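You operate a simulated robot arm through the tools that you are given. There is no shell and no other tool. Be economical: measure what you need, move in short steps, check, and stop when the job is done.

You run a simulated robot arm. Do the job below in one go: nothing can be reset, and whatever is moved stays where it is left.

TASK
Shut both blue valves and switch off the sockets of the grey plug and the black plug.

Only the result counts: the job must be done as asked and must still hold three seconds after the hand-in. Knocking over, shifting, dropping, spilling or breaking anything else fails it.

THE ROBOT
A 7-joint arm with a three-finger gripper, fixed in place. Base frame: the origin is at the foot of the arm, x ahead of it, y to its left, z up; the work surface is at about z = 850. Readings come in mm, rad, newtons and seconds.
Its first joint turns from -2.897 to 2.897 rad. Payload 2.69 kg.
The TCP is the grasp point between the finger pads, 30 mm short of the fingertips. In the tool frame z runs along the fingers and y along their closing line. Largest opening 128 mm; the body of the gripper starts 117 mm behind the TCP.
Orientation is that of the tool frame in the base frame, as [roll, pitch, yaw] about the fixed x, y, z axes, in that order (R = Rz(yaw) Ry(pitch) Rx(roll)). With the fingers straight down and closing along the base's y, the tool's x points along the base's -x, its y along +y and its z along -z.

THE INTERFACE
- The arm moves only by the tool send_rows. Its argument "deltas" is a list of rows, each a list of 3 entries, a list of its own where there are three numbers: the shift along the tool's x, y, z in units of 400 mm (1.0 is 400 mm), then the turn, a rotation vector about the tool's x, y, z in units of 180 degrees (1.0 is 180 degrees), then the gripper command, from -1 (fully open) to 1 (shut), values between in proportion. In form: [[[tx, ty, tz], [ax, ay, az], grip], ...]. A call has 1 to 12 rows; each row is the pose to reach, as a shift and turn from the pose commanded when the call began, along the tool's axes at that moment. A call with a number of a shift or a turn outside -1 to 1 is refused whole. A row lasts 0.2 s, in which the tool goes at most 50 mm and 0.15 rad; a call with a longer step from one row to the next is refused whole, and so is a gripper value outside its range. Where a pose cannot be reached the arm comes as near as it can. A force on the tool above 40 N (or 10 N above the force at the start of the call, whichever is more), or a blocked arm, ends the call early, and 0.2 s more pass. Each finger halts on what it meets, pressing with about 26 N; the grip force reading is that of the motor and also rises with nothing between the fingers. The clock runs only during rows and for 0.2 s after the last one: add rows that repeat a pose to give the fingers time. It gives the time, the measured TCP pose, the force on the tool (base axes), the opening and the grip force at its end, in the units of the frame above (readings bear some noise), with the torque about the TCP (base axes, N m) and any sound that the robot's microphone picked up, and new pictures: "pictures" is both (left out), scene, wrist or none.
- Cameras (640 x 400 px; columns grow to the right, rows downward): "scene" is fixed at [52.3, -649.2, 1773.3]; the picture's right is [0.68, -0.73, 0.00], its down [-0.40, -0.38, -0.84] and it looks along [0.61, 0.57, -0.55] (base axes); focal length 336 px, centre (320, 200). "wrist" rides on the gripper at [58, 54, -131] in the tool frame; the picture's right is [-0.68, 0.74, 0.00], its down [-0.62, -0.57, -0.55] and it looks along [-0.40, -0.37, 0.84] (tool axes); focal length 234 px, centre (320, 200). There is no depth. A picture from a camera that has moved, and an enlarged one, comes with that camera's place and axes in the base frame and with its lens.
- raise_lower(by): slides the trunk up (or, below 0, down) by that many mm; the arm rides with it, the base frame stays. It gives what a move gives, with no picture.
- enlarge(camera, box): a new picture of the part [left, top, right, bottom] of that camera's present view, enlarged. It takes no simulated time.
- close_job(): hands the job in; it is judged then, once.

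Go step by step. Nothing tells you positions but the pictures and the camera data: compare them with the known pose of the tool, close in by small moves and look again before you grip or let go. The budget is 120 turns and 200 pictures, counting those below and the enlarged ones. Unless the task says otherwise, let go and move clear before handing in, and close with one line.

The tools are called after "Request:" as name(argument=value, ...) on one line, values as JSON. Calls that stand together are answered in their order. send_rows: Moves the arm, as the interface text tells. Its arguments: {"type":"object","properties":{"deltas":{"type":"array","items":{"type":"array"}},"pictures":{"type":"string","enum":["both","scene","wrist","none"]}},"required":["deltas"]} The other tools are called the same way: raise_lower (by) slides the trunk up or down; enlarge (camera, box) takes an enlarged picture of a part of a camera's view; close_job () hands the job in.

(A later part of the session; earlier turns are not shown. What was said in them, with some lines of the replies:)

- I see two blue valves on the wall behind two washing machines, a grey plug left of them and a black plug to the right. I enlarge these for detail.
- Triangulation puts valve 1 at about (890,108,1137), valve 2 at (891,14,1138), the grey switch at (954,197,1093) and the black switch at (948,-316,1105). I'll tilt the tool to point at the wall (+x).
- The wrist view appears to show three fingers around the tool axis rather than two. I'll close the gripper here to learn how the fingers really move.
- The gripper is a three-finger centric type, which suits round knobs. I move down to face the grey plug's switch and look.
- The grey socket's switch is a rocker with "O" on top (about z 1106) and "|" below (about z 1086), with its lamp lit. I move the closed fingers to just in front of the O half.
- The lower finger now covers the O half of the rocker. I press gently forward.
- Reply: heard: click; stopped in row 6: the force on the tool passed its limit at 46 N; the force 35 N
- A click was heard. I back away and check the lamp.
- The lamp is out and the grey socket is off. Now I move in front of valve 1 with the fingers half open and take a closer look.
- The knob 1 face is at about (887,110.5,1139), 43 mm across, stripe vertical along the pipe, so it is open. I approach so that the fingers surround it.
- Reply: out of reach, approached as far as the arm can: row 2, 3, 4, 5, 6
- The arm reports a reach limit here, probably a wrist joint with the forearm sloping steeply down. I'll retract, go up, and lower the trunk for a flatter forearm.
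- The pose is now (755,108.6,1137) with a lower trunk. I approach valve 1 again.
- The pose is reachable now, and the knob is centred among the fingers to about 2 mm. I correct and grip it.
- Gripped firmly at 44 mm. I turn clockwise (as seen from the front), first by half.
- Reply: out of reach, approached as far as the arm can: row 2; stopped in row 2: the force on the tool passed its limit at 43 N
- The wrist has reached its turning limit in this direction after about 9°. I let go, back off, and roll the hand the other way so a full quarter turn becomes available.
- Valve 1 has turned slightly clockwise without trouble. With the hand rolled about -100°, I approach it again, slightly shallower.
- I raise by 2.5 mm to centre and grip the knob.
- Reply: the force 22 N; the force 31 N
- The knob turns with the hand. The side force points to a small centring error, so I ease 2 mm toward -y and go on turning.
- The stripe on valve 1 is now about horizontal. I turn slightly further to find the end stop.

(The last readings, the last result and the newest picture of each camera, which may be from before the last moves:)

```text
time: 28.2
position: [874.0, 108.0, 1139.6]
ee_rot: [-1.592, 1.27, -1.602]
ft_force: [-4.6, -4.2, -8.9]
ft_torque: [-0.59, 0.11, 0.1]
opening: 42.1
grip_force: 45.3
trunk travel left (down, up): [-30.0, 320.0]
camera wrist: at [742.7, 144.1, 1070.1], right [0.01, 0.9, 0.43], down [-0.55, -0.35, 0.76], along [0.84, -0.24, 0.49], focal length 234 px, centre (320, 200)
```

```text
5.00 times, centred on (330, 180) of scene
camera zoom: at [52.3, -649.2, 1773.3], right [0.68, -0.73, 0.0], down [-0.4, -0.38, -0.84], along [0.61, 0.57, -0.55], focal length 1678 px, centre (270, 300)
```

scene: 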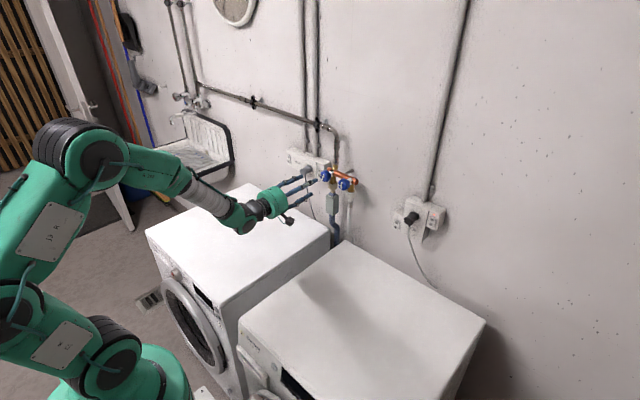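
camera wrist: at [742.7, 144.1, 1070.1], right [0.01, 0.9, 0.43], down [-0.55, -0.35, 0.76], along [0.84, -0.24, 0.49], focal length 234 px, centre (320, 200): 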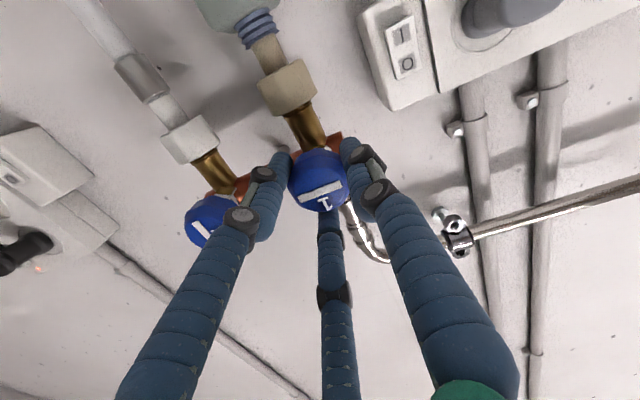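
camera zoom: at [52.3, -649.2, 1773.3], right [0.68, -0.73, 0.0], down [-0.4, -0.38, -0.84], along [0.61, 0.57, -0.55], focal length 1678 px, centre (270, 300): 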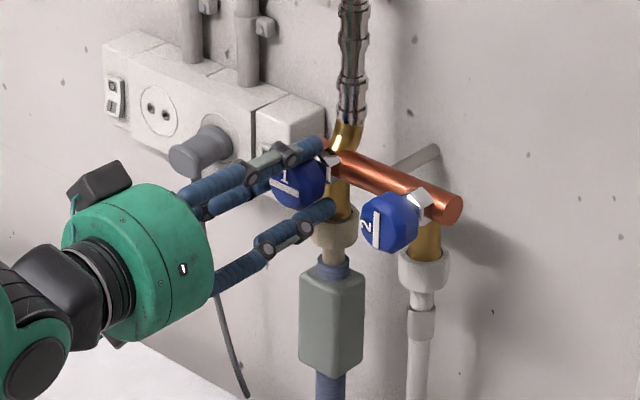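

Turning torque appears and the knob no longer follows: valve 1 is at its stop with the stripe horizontal. I let go, retreat and check.

Request:
send_rows(deltas=[[[0, 0, 0], [0, 0, 0], -0.1], [[0, 0, 0], [0, 0, 0], -0.1], [[0, 0, -0.1], [0, 0, 0], -0.1], [[0, 0, -0.2], [0, 0, 0], -0.1], [[0, 0, -0.25], [0, 0, 0], -0.1], [[0, 0, -0.25], [0, 0, -0.045], -0.1], [[0, 0, -0.25], [0, 0, -0.09], -0.1], [[0, 0, -0.25], [0, 0, -0.135], -0.1], [[0, 0, -0.25], [0, 0, -0.18], -0.1], [[0, 0, -0.25], [0, 0, -0.225], -0.1], [[0, 0, -0.25], [0, 0, -0.27], -0.1], [[0, 0, -0.25], [0, 0, -0.3], -0.1]], pictures="none")

Request:
send_rows(deltas=[[[0, 0, 0], [0, 0, -0.045], -0.1], [[0, 0, 0], [0, 0, -0.09], -0.1], [[0, 0, 0], [0, 0, -0.135], -0.1], [[0, 0, 0], [0, 0, -0.16], -0.1], [[0, 0, 0], [0, 0, -0.16], -0.1]], pictures="wrist")

Request:
enlarge(camera="scene", box=[280, 140, 380, 220])

```text
time: 30.8
position: [773.7, 109.2, 1142.5]
ee_rot: [-1.577, 0.325, -1.582]
ft_force: [-0.4, -0.6, 0.2]
ft_torque: [0.0, 0.02, -0.04]
opening: 70.5
grip_force: 0.1
trunk travel left (down, up): [-30.0, 320.0]
```

```text
time: 32.0
position: [773.2, 109.3, 1141.2]
ee_rot: [-1.576, -0.177, -1.58]
ft_force: [-0.2, 0.3, 0.5]
ft_torque: [0.01, -0.02, 0.02]
opening: 70.2
grip_force: 0.1
trunk travel left (down, up): [-30.0, 320.0]
camera wrist: at [641.5, 44.1, 1100.8], right [0.0, 0.54, -0.84], down [-0.54, 0.71, 0.45], along [0.84, 0.45, 0.29], focal length 234 px, centre (320, 200)
```

wrist: 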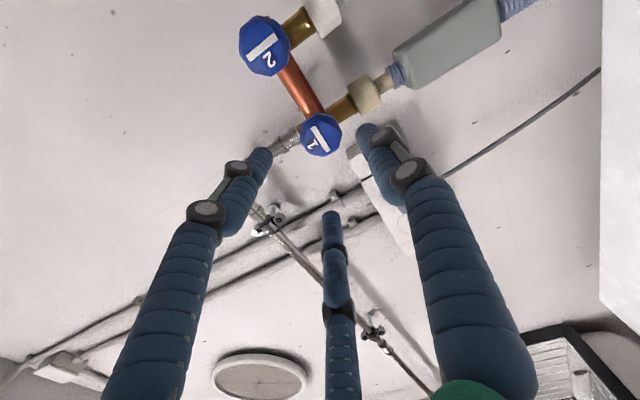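

```text
5.00 times, centred on (330, 180) of scene
camera zoom: at [52.3, -649.2, 1773.3], right [0.68, -0.73, 0.0], down [-0.4, -0.38, -0.84], along [0.61, 0.57, -0.55], focal length 1678 px, centre (270, 300)
```

zoom: 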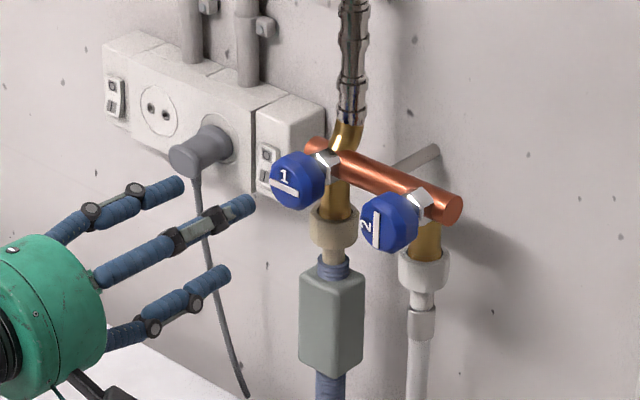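

Valve 1 is shut with its stripe horizontal. I move sideways to valve 2, estimated at y≈17, z≈1138.

Request:
send_rows(deltas=[[[0.08, 0.017, 0], [0, 0, 0], -0.1], [[0.16, 0.034, 0], [0, 0, 0], -0.1], [[0.225, 0.048, 0], [0, 0, 0], -0.1], [[0.225, 0.048, 0.06], [0, 0, 0], -0.1], [[0.225, 0.048, 0.12], [0, 0, 0], -0.1], [[0.225, 0.048, 0.12], [0, 0, 0], -0.1]])

Request:
enlarge(camera="scene", box=[290, 140, 390, 220])

```text
time: 33.4
position: [822.2, 44.9, 1144.7]
ee_rot: [-1.585, -0.177, -1.62]
ft_force: [0.2, 0.1, -1.2]
ft_torque: [0.0, -0.08, 0.03]
opening: 70.5
grip_force: 0.1
out of reach, approached as far as the arm can: row 2, 3, 4, 5, 6
trunk travel left (down, up): [-30.0, 320.0]
camera wrist: at [688.1, -14.8, 1104.4], right [0.01, 0.54, -0.84], down [-0.51, 0.73, 0.46], along [0.86, 0.42, 0.28], focal length 234 px, centre (320, 200)
```

scene: 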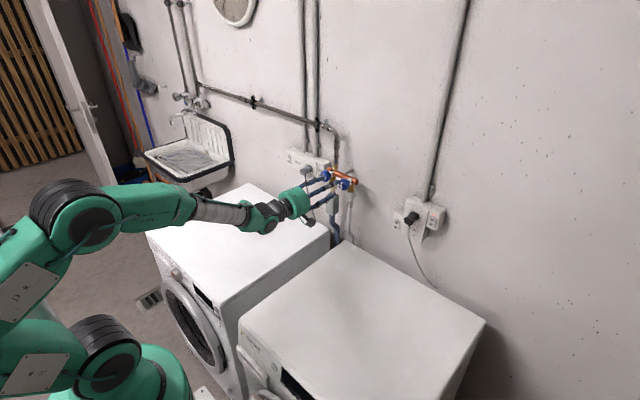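
wrist: 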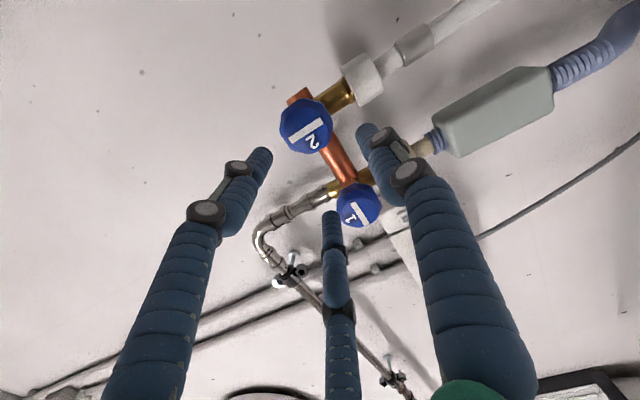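

```text
5.00 times, centred on (340, 180) of scene
camera zoom: at [52.3, -649.2, 1773.3], right [0.68, -0.73, 0.0], down [-0.4, -0.38, -0.84], along [0.61, 0.57, -0.55], focal length 1678 px, centre (220, 300)
```

zoom: 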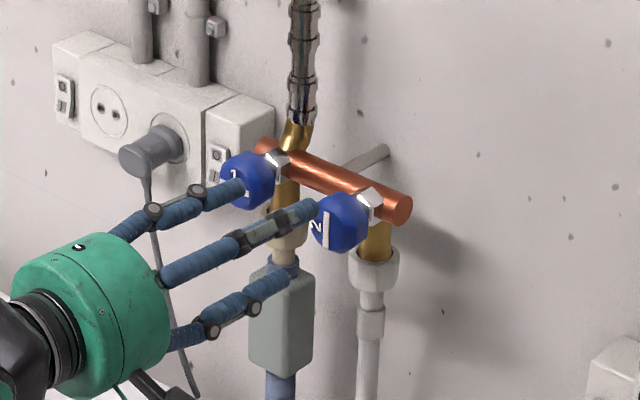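

The arm is again at a wrist limit, likely because the forearm is nearly in line with the tool. I retreat, unroll partly, and set the trunk to a middle height.

Request:
send_rows(deltas=[[[0, 0, -0.1], [0, 0, 0], -0.1], [[0, 0, -0.15], [0, 0, 0], -0.1], [[0, 0, -0.15], [0, 0, 0.04], -0.1], [[0, 0, -0.15], [0, 0, 0.08], -0.1], [[0, 0, -0.15], [0, 0, 0.12], -0.1], [[0, 0, -0.15], [0, 0, 0.16], -0.1], [[0, 0, -0.15], [0, 0, 0.2], -0.1], [[0, 0, -0.15], [0, 0, 0.24], -0.1], [[0, 0, -0.15], [0, 0, 0.28], -0.1], [[0, 0, -0.15], [0, 0, 0.32], -0.1]], pictures="none")

Request:
raise_lower(by=60)

```text
time: 35.6
position: [758.4, 59.5, 1148.2]
ee_rot: [-1.581, 0.831, -1.604]
ft_force: [-0.2, 0.0, -0.6]
ft_torque: [0.02, 0.01, 0.01]
opening: 70.1
grip_force: 0.0
out of reach, approached as far as the arm can: row 1, 2, 3, 4, 5, 6, 7, 8, 9, 10
trunk travel left (down, up): [-30.0, 320.0]
```

```text
time: 36.6
position: [758.1, 59.8, 1210.3]
ee_rot: [-1.582, 0.828, -1.603]
ft_force: [0.2, 0.2, -0.6]
ft_torque: [-0.03, -0.02, 0.02]
opening: 70.4
grip_force: 0.1
trunk travel left (down, up): [-90.0, 260.0]
```

The wrist seems wound into the wrong branch (joint 5 flipped when I tilted the hand off to the side). I'll undo this: go back near the start area, unroll, point the hand down, then tilt up again straight ahead.

Request:
send_rows(deltas=[[[-0.095, 0.037, -0.025], [0, 0, 0], 0.2], [[-0.19, 0.074, -0.05], [0, 0, 0], 0.2], [[-0.285, 0.111, -0.075], [0, 0, 0], 0.2], [[-0.38, 0.148, -0.1], [0, 0, 0], 0.2], [[-0.475, 0.185, -0.125], [0, 0, 0], 0.2], [[-0.475, 0.185, -0.125], [0, 0, 0.04], 0.2], [[-0.475, 0.185, -0.125], [0, 0, 0.08], 0.2], [[-0.475, 0.185, -0.125], [0, 0, 0.12], 0.2], [[-0.475, 0.185, -0.125], [0, 0, 0.16], 0.2], [[-0.475, 0.185, -0.125], [0, 0, 0.2], 0.2], [[-0.475, 0.185, -0.125], [0, 0, 0.23], 0.2], [[-0.475, 0.185, -0.125], [0, 0, 0.23], 0.2]], pictures="scene")

```text
time: 39.2
position: [714.2, 243.0, 1300.3]
ee_rot: [-1.99, 1.552, -2.016]
ft_force: [0.2, -0.4, -0.4]
ft_torque: [-0.02, -0.03, 0.0]
opening: 51.3
grip_force: 0.0
trunk travel left (down, up): [-90.0, 260.0]
```

scene: 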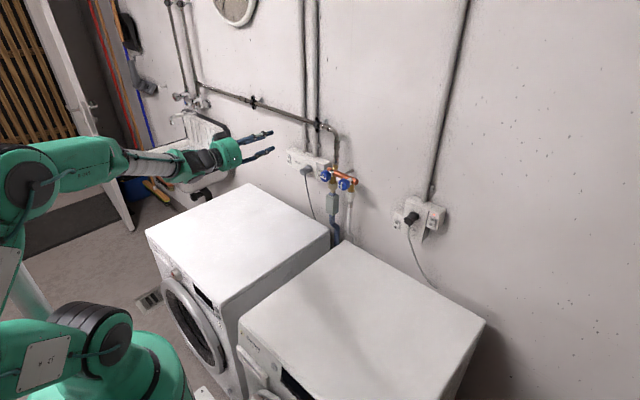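

Back near the start area. Now I tilt the hand down.

Request:
send_rows(deltas=[[[0, 0, 0], [0, 0.0455, 0], 0.2], [[0, 0, 0], [0, 0.0909, 0], 0.2], [[0, 0, 0], [0, 0.1364, 0], 0.2], [[0, 0, 0], [0, 0.1818, 0], 0.2], [[0, 0, 0], [0, 0.2273, 0], 0.2], [[0, 0, 0], [0, 0.2727, 0], 0.2], [[0, 0, 0], [0, 0.3182, 0], 0.2], [[0, 0, 0], [0, 0.3636, 0], 0.2], [[0, 0, 0], [0, 0.4091, 0], 0.2], [[0, 0, 0], [0, 0.4545, 0], 0.2], [[0, 0, 0], [0, 0.5, 0], 0.2], [[0, 0, 0], [0, 0.5, 0], 0.2]], pictures="scene")

```text
time: 41.8
position: [714.0, 244.4, 1298.1]
ee_rot: [-3.122, -0.011, 3.117]
ft_force: [0.0, 0.5, -0.7]
ft_torque: [-0.05, 0.09, 0.06]
opening: 50.9
grip_force: 0.0
trunk travel left (down, up): [-90.0, 260.0]
```

scene: 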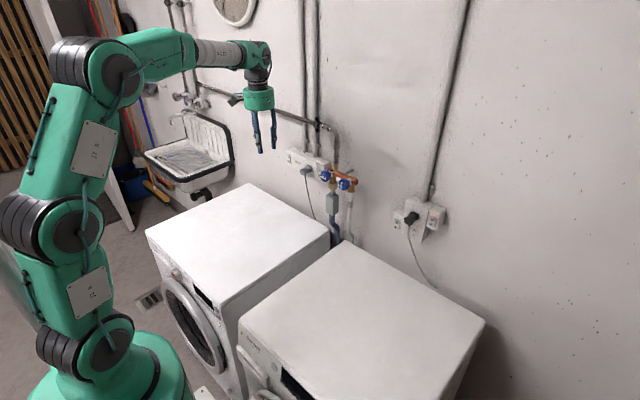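

Hand is down again. I move to straight ahead (y≈0) while squaring the orientation.

Request:
send_rows(deltas=[[[0, -0.1, 0], [0, 0, 0], 0.2], [[0, -0.2, 0], [0.006, 0, -0.008], 0.2], [[0, -0.3, 0], [0.006, 0, -0.008], 0.2], [[0, -0.4, 0], [0.006, 0, -0.008], 0.2], [[0, -0.5, 0], [0.006, 0, -0.008], 0.2], [[0, -0.6, 0], [0.006, 0, -0.008], 0.2], [[0, -0.6, 0], [0.006, 0, -0.008], 0.2]], pictures="none")

Request:
send_rows(deltas=[[[0, 0, 0], [0, -0.0455, 0], 0.2], [[0, 0, 0], [0, -0.0909, 0], 0.2], [[0, 0, 0], [0, -0.1364, 0], 0.2], [[0, 0, 0], [0, -0.1818, 0], 0.2], [[0, 0, 0], [0, -0.2273, 0], 0.2], [[0, 0, 0], [0, -0.2727, 0], 0.2], [[0, 0, 0], [0, -0.3182, 0], 0.2], [[0, 0, 0], [0, -0.3636, 0], 0.2], [[0, 0, 0], [0, -0.4091, 0], 0.2], [[0, 0, 0], [0, -0.4545, 0], 0.2], [[0, 0, 0], [0, -0.5, 0], 0.2], [[0, 0, 0], [0, -0.5, 0], 0.2]], pictures="scene")

```text
time: 43.4
position: [705.6, 1.8, 1306.9]
ee_rot: [-3.104, -0.008, -3.141]
ft_force: [0.0, -1.0, -0.1]
ft_torque: [0.03, 0.0, 0.0]
opening: 51.3
grip_force: 0.0
trunk travel left (down, up): [-90.0, 260.0]
```

```text
time: 46.0
position: [706.5, 3.6, 1305.3]
ee_rot: [-1.71, 1.533, -1.708]
ft_force: [-0.5, 0.1, -0.1]
ft_torque: [-0.01, 0.03, 0.01]
opening: 51.2
grip_force: 0.0
out of reach, approached as far as the arm can: row 10
trunk travel left (down, up): [-90.0, 260.0]
```

scene: 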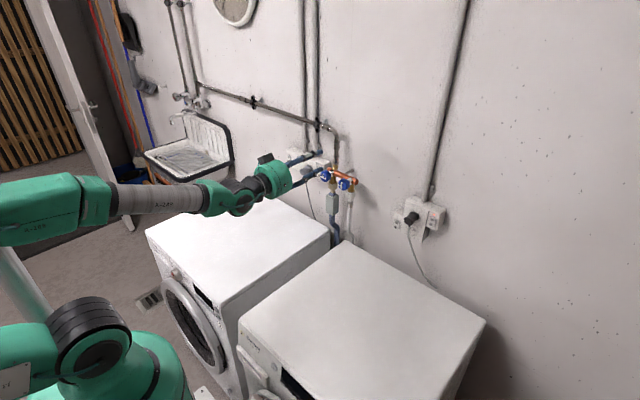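

The tilt succeeded straight ahead. I move down to the front of valve 2 (y≈17, z≈1139) and look.

Request:
send_rows(deltas=[[[0.08, 0.01, 0.03], [0, 0, 0], 0.0], [[0.16, 0.02, 0.06], [0, 0, 0], -0.1], [[0.24, 0.03, 0.09], [0, 0, 0], -0.1], [[0.32, 0.04, 0.12], [0, 0, 0], -0.1], [[0.4125, 0.05, 0.15], [0, 0, 0], -0.1], [[0.4125, 0.05, 0.15], [0, 0, 0], -0.1]])

Request:
enlarge(camera="wrist", box=[220, 60, 420, 185])

```text
time: 47.4
position: [765.2, 16.7, 1137.9]
ee_rot: [-1.815, 1.534, -1.813]
ft_force: [0.7, -0.9, -0.8]
ft_torque: [0.0, -0.07, -0.01]
opening: 70.4
grip_force: 0.0
trunk travel left (down, up): [-90.0, 260.0]
camera wrist: at [633.4, 68.2, 1079.9], right [0.01, 0.76, 0.65], down [-0.54, -0.54, 0.64], along [0.84, -0.36, 0.41], focal length 234 px, centre (320, 200)
```

scene: 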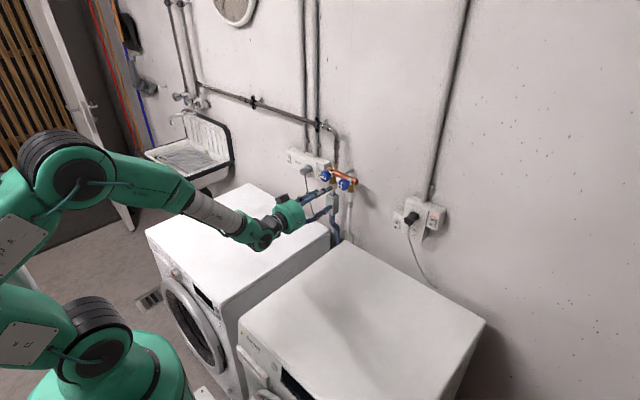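
wrist: 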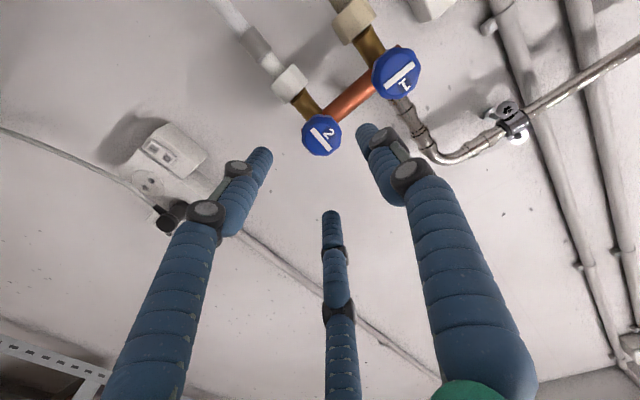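

```text
3.20 times, centred on (320, 122) of wrist
camera zoom: at [633.4, 68.2, 1079.9], right [0.01, 0.76, 0.65], down [-0.54, -0.54, 0.64], along [0.84, -0.36, 0.41], focal length 749 px, centre (320, 448)
```

zoom: 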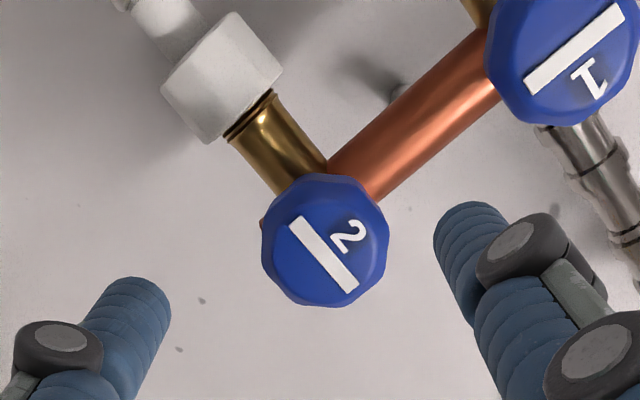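

Valve 2 is at about (885,15,1139). I test in free air whether a full quarter roll clockwise is now available.

Request:
send_rows(deltas=[[[0, 0, 0], [0, 0, 0.045], -0.1], [[0, 0, 0], [0, 0, 0.09], -0.1], [[0, 0, 0], [0, 0, 0.135], -0.1], [[0, 0, 0], [0, 0, 0.18], -0.1], [[0, 0, 0], [0, 0, 0.225], -0.1], [[0, 0, 0], [0, 0, 0.27], -0.1], [[0, 0, 0], [0, 0, 0.315], -0.1], [[0, 0, 0], [0, 0, 0.36], -0.1], [[0, 0, 0], [0, 0, 0.405], -0.1], [[0, 0, 0], [0, 0, 0.45], -0.1], [[0, 0, 0], [0, 0, 0.495], -0.1], [[0, 0, 0], [0, 0, 0.54], -0.1]], pictures="none")

```text
time: 50.0
position: [766.2, 17.4, 1138.8]
ee_rot: [1.579, -0.09, 1.571]
ft_force: [0.3, -1.2, 0.4]
ft_torque: [-0.01, 0.01, 0.0]
opening: 70.6
grip_force: 0.1
trunk travel left (down, up): [-90.0, 260.0]
```

A full quarter roll works. I roll back and then approach valve 2.

Request:
send_rows(deltas=[[[0, 0, 0], [0, 0, -0.046], -0.1], [[0, 0, 0], [0, 0, -0.092], -0.1], [[0, 0, 0], [0, 0, -0.138], -0.1], [[0, 0, 0], [0, 0, -0.184], -0.1], [[0, 0, 0], [0, 0, -0.23], -0.1], [[0, 0, 0], [0, 0, -0.276], -0.1], [[0, 0, 0], [0, 0, -0.322], -0.1], [[0, 0, 0], [0, 0, -0.368], -0.1], [[0, 0, 0], [0, 0, -0.414], -0.1], [[0, 0, 0], [0, 0, -0.46], -0.1], [[0, 0, 0], [0, 0, -0.506], -0.1], [[0, 0, 0], [0, 0, -0.528], -0.1]], pictures="none")

Request:
send_rows(deltas=[[[-0.002, -0.003, 0.07], [0, 0, 0], -0.1], [[-0.002, -0.003, 0.14], [0, 0, 0], -0.1], [[-0.002, -0.003, 0.21], [0, 0, 0], -0.1], [[-0.002, -0.003, 0.275], [0, 0, 0], -0.1], [[-0.002, -0.003, 0.275], [0, 0, 0], -0.1]], pictures="wrist")

Request:
enlarge(camera="scene", box=[290, 140, 390, 220])

```text
time: 52.6
position: [765.8, 16.3, 1139.0]
ee_rot: [-2.929, 1.561, -2.929]
ft_force: [-0.3, -0.8, -0.2]
ft_torque: [-0.01, 0.0, -0.01]
opening: 70.5
grip_force: 0.0
trunk travel left (down, up): [-90.0, 260.0]
```

```text
time: 53.8
position: [877.2, 15.4, 1139.0]
ee_rot: [-3.093, 1.561, -3.093]
ft_force: [-0.6, 0.2, -0.1]
ft_torque: [0.01, -0.05, 0.01]
opening: 70.5
grip_force: 0.0
trunk travel left (down, up): [-90.0, 260.0]
camera wrist: at [744.6, 69.8, 1082.5], right [0.01, 0.74, 0.68], down [-0.54, -0.57, 0.62], along [0.84, -0.37, 0.4], focal length 234 px, centre (320, 200)
```

wrist: 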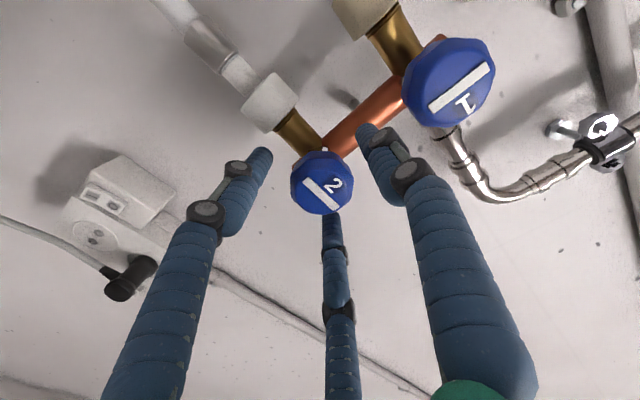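

```text
5.00 times, centred on (340, 180) of scene
camera zoom: at [52.3, -649.2, 1773.3], right [0.68, -0.73, 0.0], down [-0.4, -0.38, -0.84], along [0.61, 0.57, -0.55], focal length 1678 px, centre (220, 300)
```

zoom: 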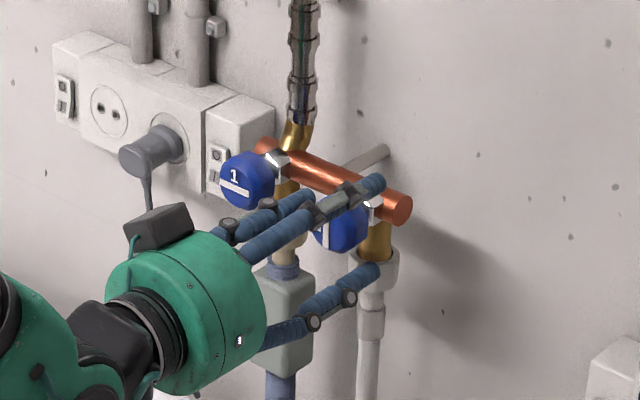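

The knob is centred, so I grip it and start the turn.

Request:
send_rows(deltas=[[[0, 0, 0], [0, 0, 0], 0.1], [[0, 0, 0], [0, 0, 0], 0.4], [[0, 0, 0], [0, 0, 0], 0.8], [[0, 0, 0], [0, 0, 0], 1]], pictures="none")

Request:
send_rows(deltas=[[[0, 0, 0], [0, 0, 0.04], 1], [[0, 0, 0], [0, 0, 0.08], 1], [[0, 0, 0], [0, 0, 0.12], 1], [[0, 0, 0], [0, 0, 0.16], 1], [[0, 0, 0], [0, 0, 0.2], 1]], pictures="wrist")

```text
time: 54.8
position: [876.6, 15.8, 1140.0]
ee_rot: [-3.101, 1.562, -3.1]
ft_force: [1.8, 0.9, 1.5]
ft_torque: [0.0, -0.05, -0.07]
opening: 42.0
grip_force: 45.3
trunk travel left (down, up): [-90.0, 260.0]
```

```text
time: 56.0
position: [876.6, 16.7, 1139.6]
ee_rot: [1.58, 0.941, 1.578]
ft_force: [1.9, -2.1, 13.3]
ft_torque: [-0.03, -0.16, 0.27]
opening: 41.8
grip_force: 44.8
trunk travel left (down, up): [-90.0, 260.0]
camera wrist: at [744.7, 94.4, 1125.7], right [0.01, 0.2, 0.98], down [-0.55, -0.82, 0.17], along [0.84, -0.54, 0.1], focal length 234 px, centre (320, 200)
```

wrist: 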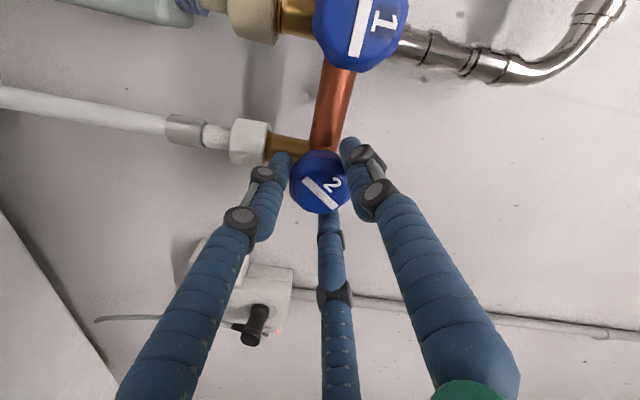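

The knob follows. I continue to the end stop.

Request:
send_rows(deltas=[[[0, 0, 0], [0, 0, 0.04], 1], [[0, 0, 0], [0, 0, 0.08], 1], [[0, 0, 0], [0, 0, 0.12], 1], [[0, 0, 0], [0, 0, 0.16], 1], [[0, 0, 0], [0, 0, 0.2], 1], [[0, 0, 0], [0, 0, 0.24], 1], [[0, 0, 0], [0, 0, 0.28], 1], [[0, 0, 0], [0, 0, 0.32], 1], [[0, 0, 0], [0, 0, 0.34], 1]], pictures="wrist")

Request:
enlarge(camera="scene", box=[290, 140, 390, 220])

```text
time: 58.0
position: [876.8, 15.1, 1139.4]
ee_rot: [1.575, -0.127, 1.572]
ft_force: [4.4, 0.4, 32.6]
ft_torque: [-0.71, -0.74, -0.01]
opening: 41.5
grip_force: 44.7
trunk travel left (down, up): [-90.0, 260.0]
camera wrist: at [744.6, 67.8, 1202.1], right [0.0, -0.76, 0.65], down [-0.55, -0.54, -0.64], along [0.83, -0.35, -0.42], focal length 234 px, centre (320, 200)
```

wrist: 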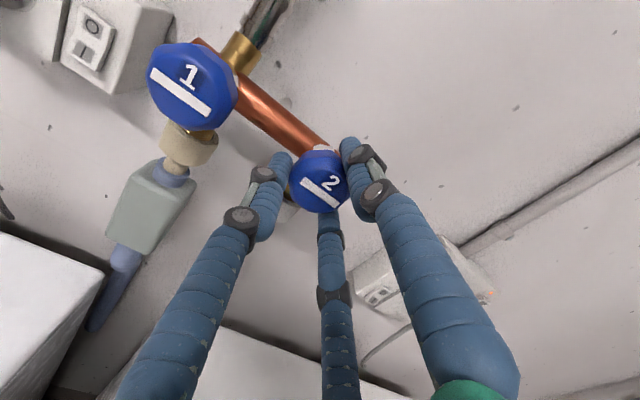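

```text
5.00 times, centred on (340, 180) of scene
camera zoom: at [52.3, -649.2, 1773.3], right [0.68, -0.73, 0.0], down [-0.4, -0.38, -0.84], along [0.61, 0.57, -0.55], focal length 1678 px, centre (220, 300)
```

zoom: 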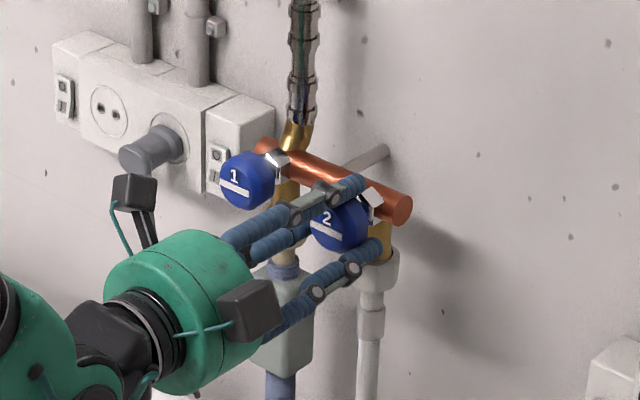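

Valve 2 has hit its stop and both stripes are horizontal. I release, retreat and unroll partly.

Request:
send_rows(deltas=[[[0, 0, 0], [0, 0, 0], -0.1], [[0, 0, 0], [0, 0, 0], -0.1], [[0, 0, -0.1], [0, 0, 0], -0.1], [[0, 0, -0.2], [0, 0, 0], -0.1], [[0, 0, -0.3], [0, 0, 0], -0.1], [[0, 0, -0.35], [0, 0, 0], 0.2], [[0, 0, -0.35], [0, 0, -0.046], 0.6], [[0, 0, -0.35], [0, 0, -0.092], 1], [[0, 0, -0.35], [0, 0, -0.138], 1], [[0, 0, -0.35], [0, 0, -0.184], 1], [[0, 0, -0.35], [0, 0, -0.23], 1], [[0, 0, -0.35], [0, 0, -0.276], 1]], pictures="none")

Request:
send_rows(deltas=[[[0, 0, 0], [0, 0, -0.046], 1], [[0, 0, 0], [0, 0, -0.092], 1], [[0, 0, 0], [0, 0, -0.092], 1]])

Request:
enlarge(camera="scene", box=[280, 140, 380, 220])

```text
time: 60.6
position: [735.4, 16.7, 1137.7]
ee_rot: [1.584, 0.743, 1.578]
ft_force: [-0.8, -0.4, -0.1]
ft_torque: [0.01, 0.02, -0.01]
opening: 2.2
grip_force: 26.0
trunk travel left (down, up): [-90.0, 260.0]
```

```text
time: 61.4
position: [735.0, 17.0, 1137.0]
ee_rot: [1.588, 1.032, 1.588]
ft_force: [0.6, -0.5, 0.0]
ft_torque: [-0.01, 0.01, -0.02]
opening: 2.1
grip_force: 26.1
trunk travel left (down, up): [-90.0, 260.0]
camera wrist: at [604.2, 92.7, 1116.9], right [0.01, 0.29, 0.96], down [-0.55, -0.8, 0.24], along [0.84, -0.53, 0.15], focal length 234 px, centre (320, 200)
```

scene: 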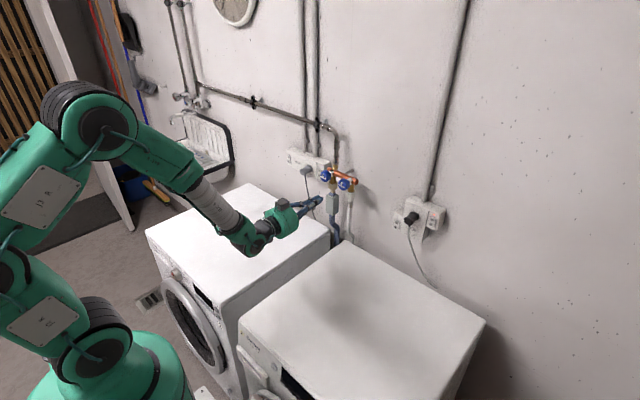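
wrist: 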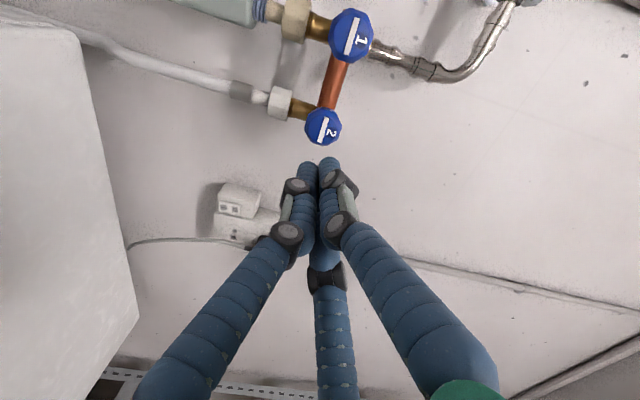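

```text
5.00 times, centred on (330, 180) of scene
camera zoom: at [52.3, -649.2, 1773.3], right [0.68, -0.73, 0.0], down [-0.4, -0.38, -0.84], along [0.61, 0.57, -0.55], focal length 1678 px, centre (270, 300)
```

zoom: 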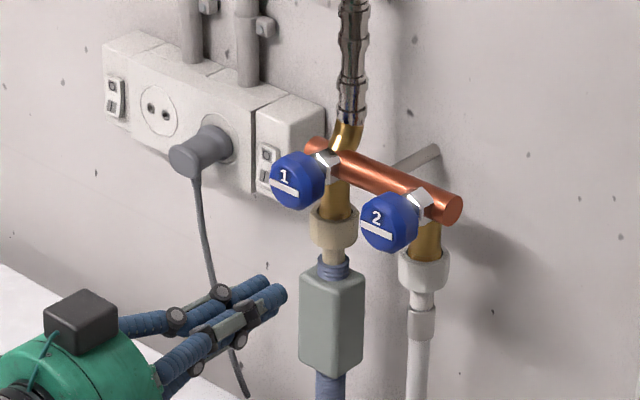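

Both valves are shut. Now I move across to face the black plug's switch.

Request:
send_rows(deltas=[[[-0.057, -0.103, 0], [0, 0, 0], 1], [[-0.113, -0.206, 0], [0, 0, 0], 1], [[-0.17, -0.309, 0], [0, 0, 0], 1], [[-0.226, -0.412, 0], [0, 0, 0], 1], [[-0.283, -0.515, 0], [0, 0, 0], 1], [[-0.339, -0.618, 0], [0, 0, 0], 1], [[-0.396, -0.721, 0], [0, 0, 0], 1], [[-0.396, -0.721, 0], [0, 0, 0], 1]])

Request:
enlarge(camera="wrist", box=[220, 60, 420, 185])

```text
time: 63.2
position: [736.0, -311.9, 1124.1]
ee_rot: [1.589, 1.029, 1.586]
ft_force: [-0.5, -0.3, -0.5]
ft_torque: [0.02, -0.05, 0.04]
opening: 2.1
grip_force: 26.1
trunk travel left (down, up): [-90.0, 260.0]
camera wrist: at [604.2, -234.7, 1103.6], right [0.01, 0.28, 0.96], down [-0.55, -0.8, 0.24], along [0.84, -0.53, 0.15], focal length 234 px, centre (320, 200)
```

scene: 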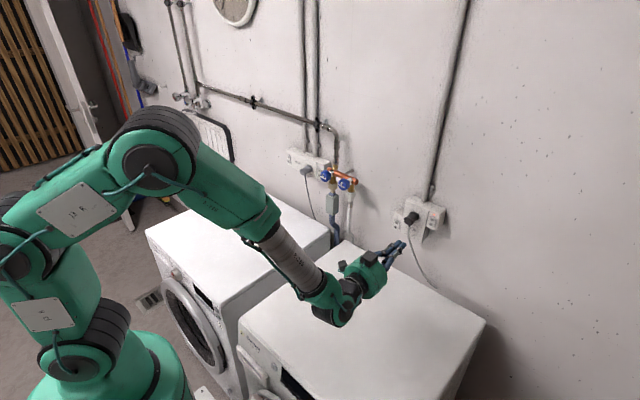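
wrist: 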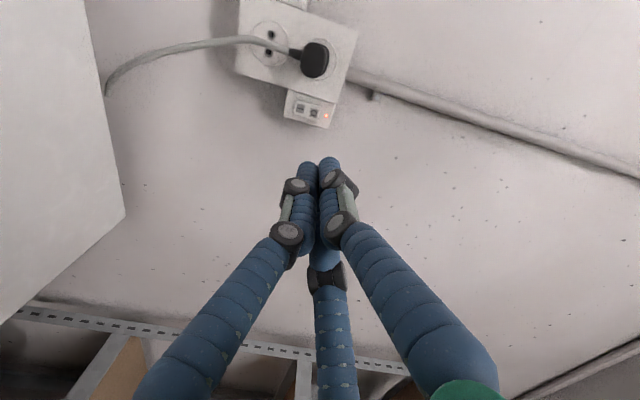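

```text
3.20 times, centred on (320, 122) of wrist
camera zoom: at [604.2, -234.7, 1103.6], right [0.01, 0.28, 0.96], down [-0.55, -0.8, 0.24], along [0.84, -0.53, 0.15], focal length 749 px, centre (320, 448)
```

zoom: 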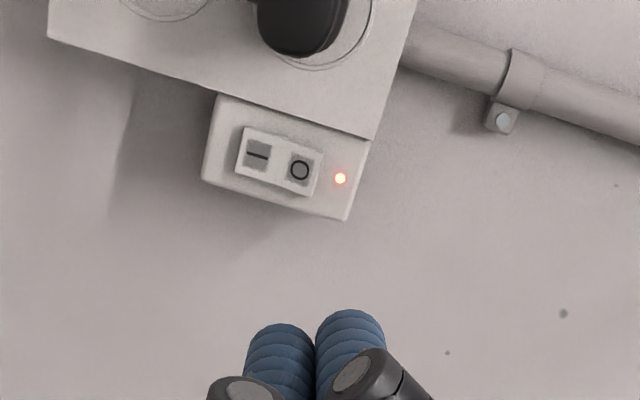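

The black socket's switch is lit, with O on top at about (945,-314,1115). I bring the closed fingers to just in front of it.

Request:
send_rows(deltas=[[[-0.008, -0.001, 0.1], [0, 0, 0], 1], [[-0.008, -0.001, 0.2], [0, 0, 0], 1], [[-0.008, -0.001, 0.3], [0, 0, 0], 1], [[-0.008, -0.001, 0.38], [0, 0, 0], 1], [[-0.008, -0.001, 0.415], [0, 0, 0], 1], [[-0.008, -0.001, 0.415], [0, 0, 0], 1]])

Request:
enlarge(camera="wrist", box=[240, 80, 400, 180])

Request:
enlarge(camera="scene", box=[380, 180, 460, 244])

```text
time: 64.6
position: [901.6, -312.5, 1126.9]
ee_rot: [1.589, 1.03, 1.585]
ft_force: [0.2, 0.2, -0.5]
ft_torque: [0.0, -0.04, -0.04]
opening: 2.3
grip_force: 25.6
trunk travel left (down, up): [-90.0, 260.0]
camera wrist: at [770.1, -235.7, 1106.1], right [0.01, 0.28, 0.96], down [-0.55, -0.8, 0.24], along [0.84, -0.53, 0.15], focal length 234 px, centre (320, 200)
```

scene: 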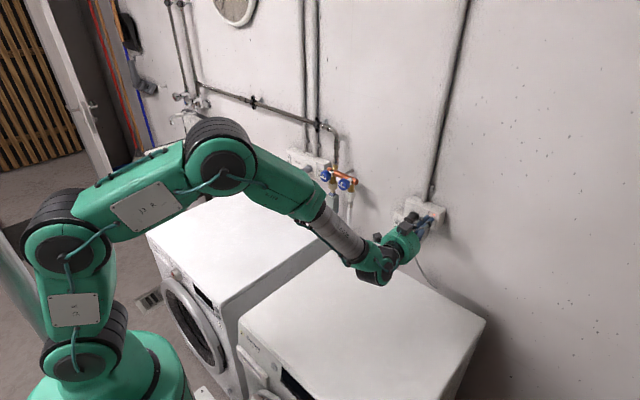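
wrist: 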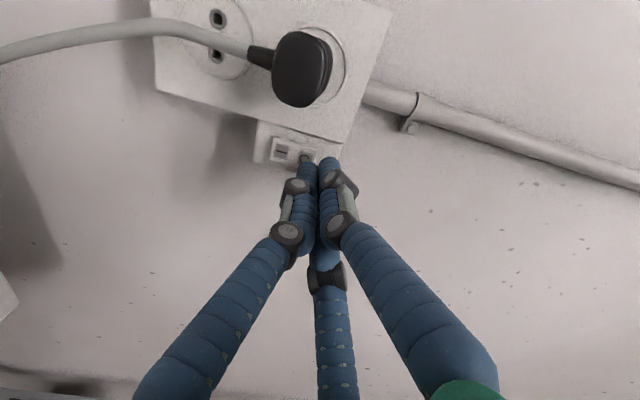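

```text
4.00 times, centred on (320, 130) of wrist
camera zoom: at [770.1, -235.7, 1106.1], right [0.01, 0.28, 0.96], down [-0.55, -0.8, 0.24], along [0.84, -0.53, 0.15], focal length 937 px, centre (320, 480)
```

zoom: 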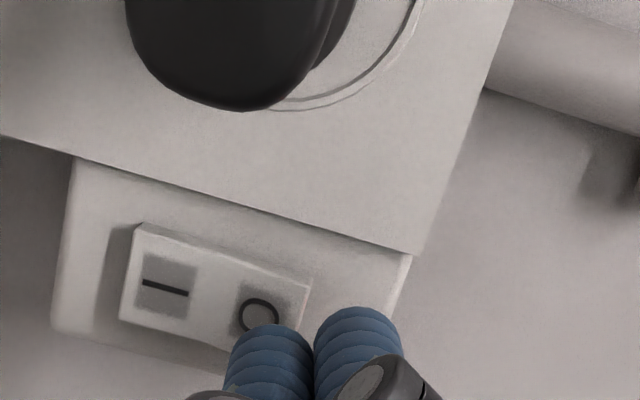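

```text
6.25 times, centred on (420, 212) of scene
camera zoom: at [52.3, -649.2, 1773.3], right [0.68, -0.73, 0.0], down [-0.4, -0.38, -0.84], along [0.61, 0.57, -0.55], focal length 2098 px, centre (-305, 125)
```

zoom: 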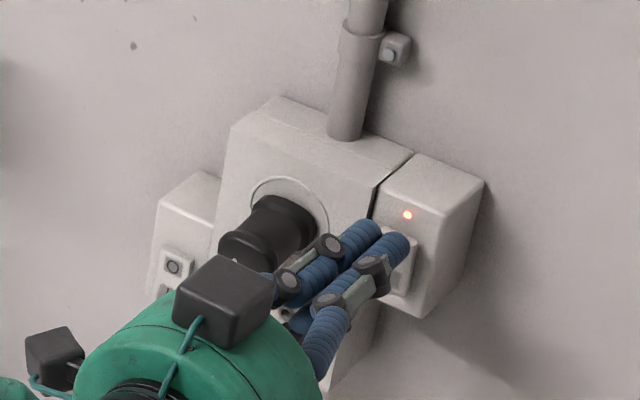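

The lowest finger lines up with the O. I drop 2 mm and press forward.

Request:
send_rows(deltas=[[[0.0043, -0.0026, 0.01], [0, 0, 0], 1], [[0.0043, -0.0026, 0.0175], [0, 0, 0], 1], [[0.0043, -0.0026, 0.025], [0, 0, 0], 1], [[0.0043, -0.0026, 0.0325], [0, 0, 0], 1], [[0.0043, -0.0026, 0.04], [0, 0, 0], 1], [[0.0043, -0.0026, 0.0475], [0, 0, 0], 1], [[0.0043, -0.0026, 0.055], [0, 0, 0], 1], [[0.0043, -0.0026, 0.0625], [0, 0, 0], 1]], pictures="none")

```text
time: 66.2
position: [920.7, -313.8, 1123.6]
ee_rot: [1.59, 1.03, 1.585]
ft_force: [-31.2, 7.0, 10.8]
ft_torque: [0.13, 0.24, 0.23]
opening: 2.0
grip_force: 26.1
trunk travel left (down, up): [-90.0, 260.0]
heard: click
stopped in row 8: the force on the tool passed its limit at 47 N (the readings are from after the stop); the commanded pose is now the measured one
```

A click was heard. I back away and check everything.

Request:
send_rows(deltas=[[[0, 0, -0.1], [0, 0, 0], 1], [[0, 0, -0.2], [0, 0, 0], 1], [[0, 0, -0.3], [0, 0, 0], 1], [[0, 0, -0.4], [0, 0, 0], 1], [[0, 0, -0.5], [0, 0, 0], 1], [[0, 0, -0.5], [0, 0, 0], 1]])

Request:
enlarge(camera="wrist", box=[220, 40, 420, 165])

Request:
enlarge(camera="scene", box=[370, 180, 470, 260])

Request:
enlarge(camera="scene", box=[270, 130, 370, 210])

```text
time: 67.6
position: [722.1, -314.5, 1125.9]
ee_rot: [1.591, 1.029, 1.588]
ft_force: [0.5, -0.9, 0.0]
ft_torque: [0.02, 0.03, 0.03]
opening: 2.1
grip_force: 25.9
trunk travel left (down, up): [-90.0, 260.0]
camera wrist: at [590.6, -239.5, 1106.4], right [0.01, 0.28, 0.96], down [-0.55, -0.8, 0.24], along [0.84, -0.53, 0.15], focal length 234 px, centre (320, 200)
```

scene: 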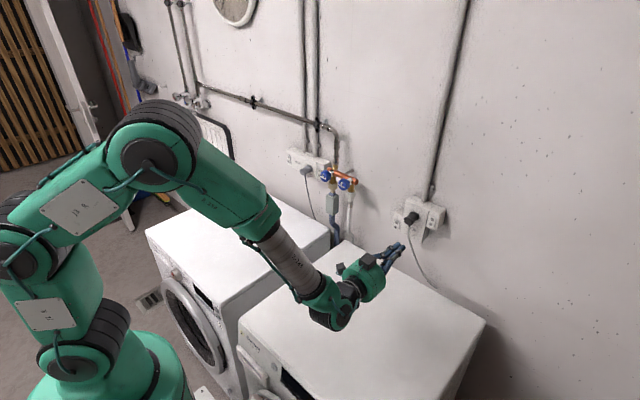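
wrist: 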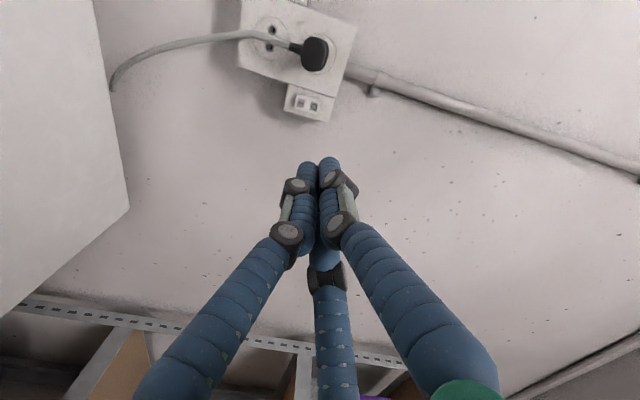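

```text
3.20 times, centred on (320, 102) of wrist
camera zoom: at [590.6, -239.5, 1106.4], right [0.01, 0.28, 0.96], down [-0.55, -0.8, 0.24], along [0.84, -0.53, 0.15], focal length 749 px, centre (320, 512)
```

zoom: 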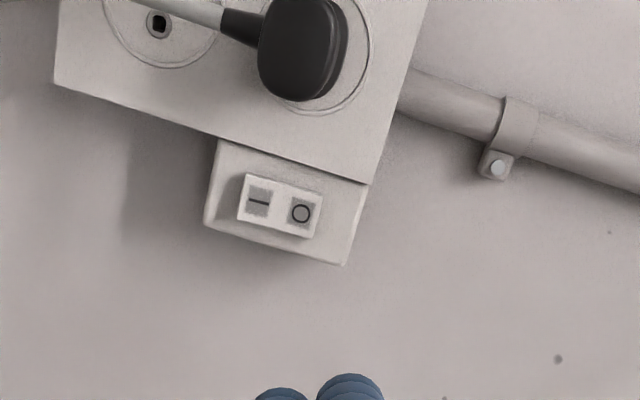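

```text
5.00 times, centred on (420, 220) of scene
camera zoom: at [52.3, -649.2, 1773.3], right [0.68, -0.73, 0.0], down [-0.4, -0.38, -0.84], along [0.61, 0.57, -0.55], focal length 1678 px, centre (-180, 100)
```

zoom: 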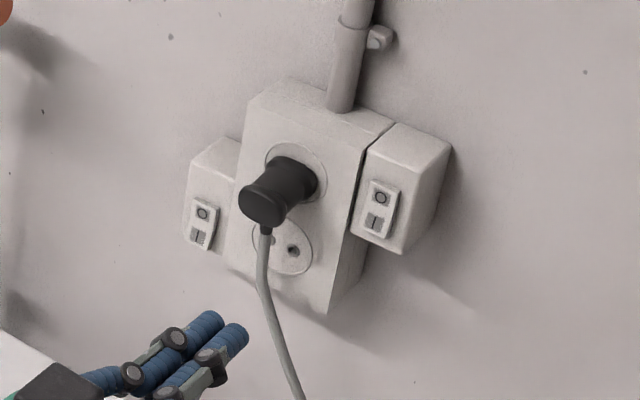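

```text
5.00 times, centred on (320, 170) of scene
camera zoom: at [52.3, -649.2, 1773.3], right [0.68, -0.73, 0.0], down [-0.4, -0.38, -0.84], along [0.61, 0.57, -0.55], focal length 1678 px, centre (320, 350)
```

zoom: 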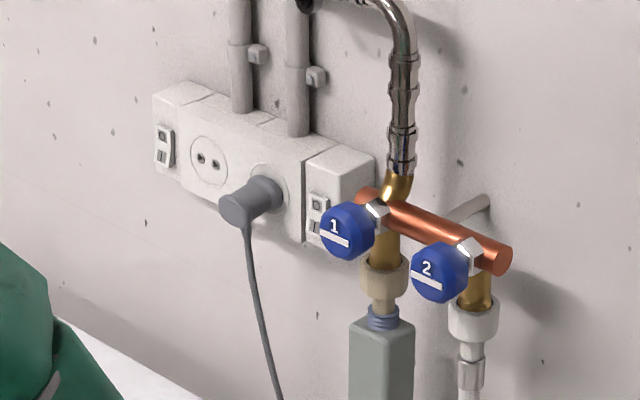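

Both lamps are out, both valve stripes are horizontal, and the arm is clear, so I hand the job in.

Request:
close_job()

```text
The job is handed in.
```

I shut both blue valves and switched off the sockets of the grey and black plugs. Each valve was turned clockwise to its end stop, and each switch clicked and its lamp went out. The arm is clear of everything and the job is handed in.
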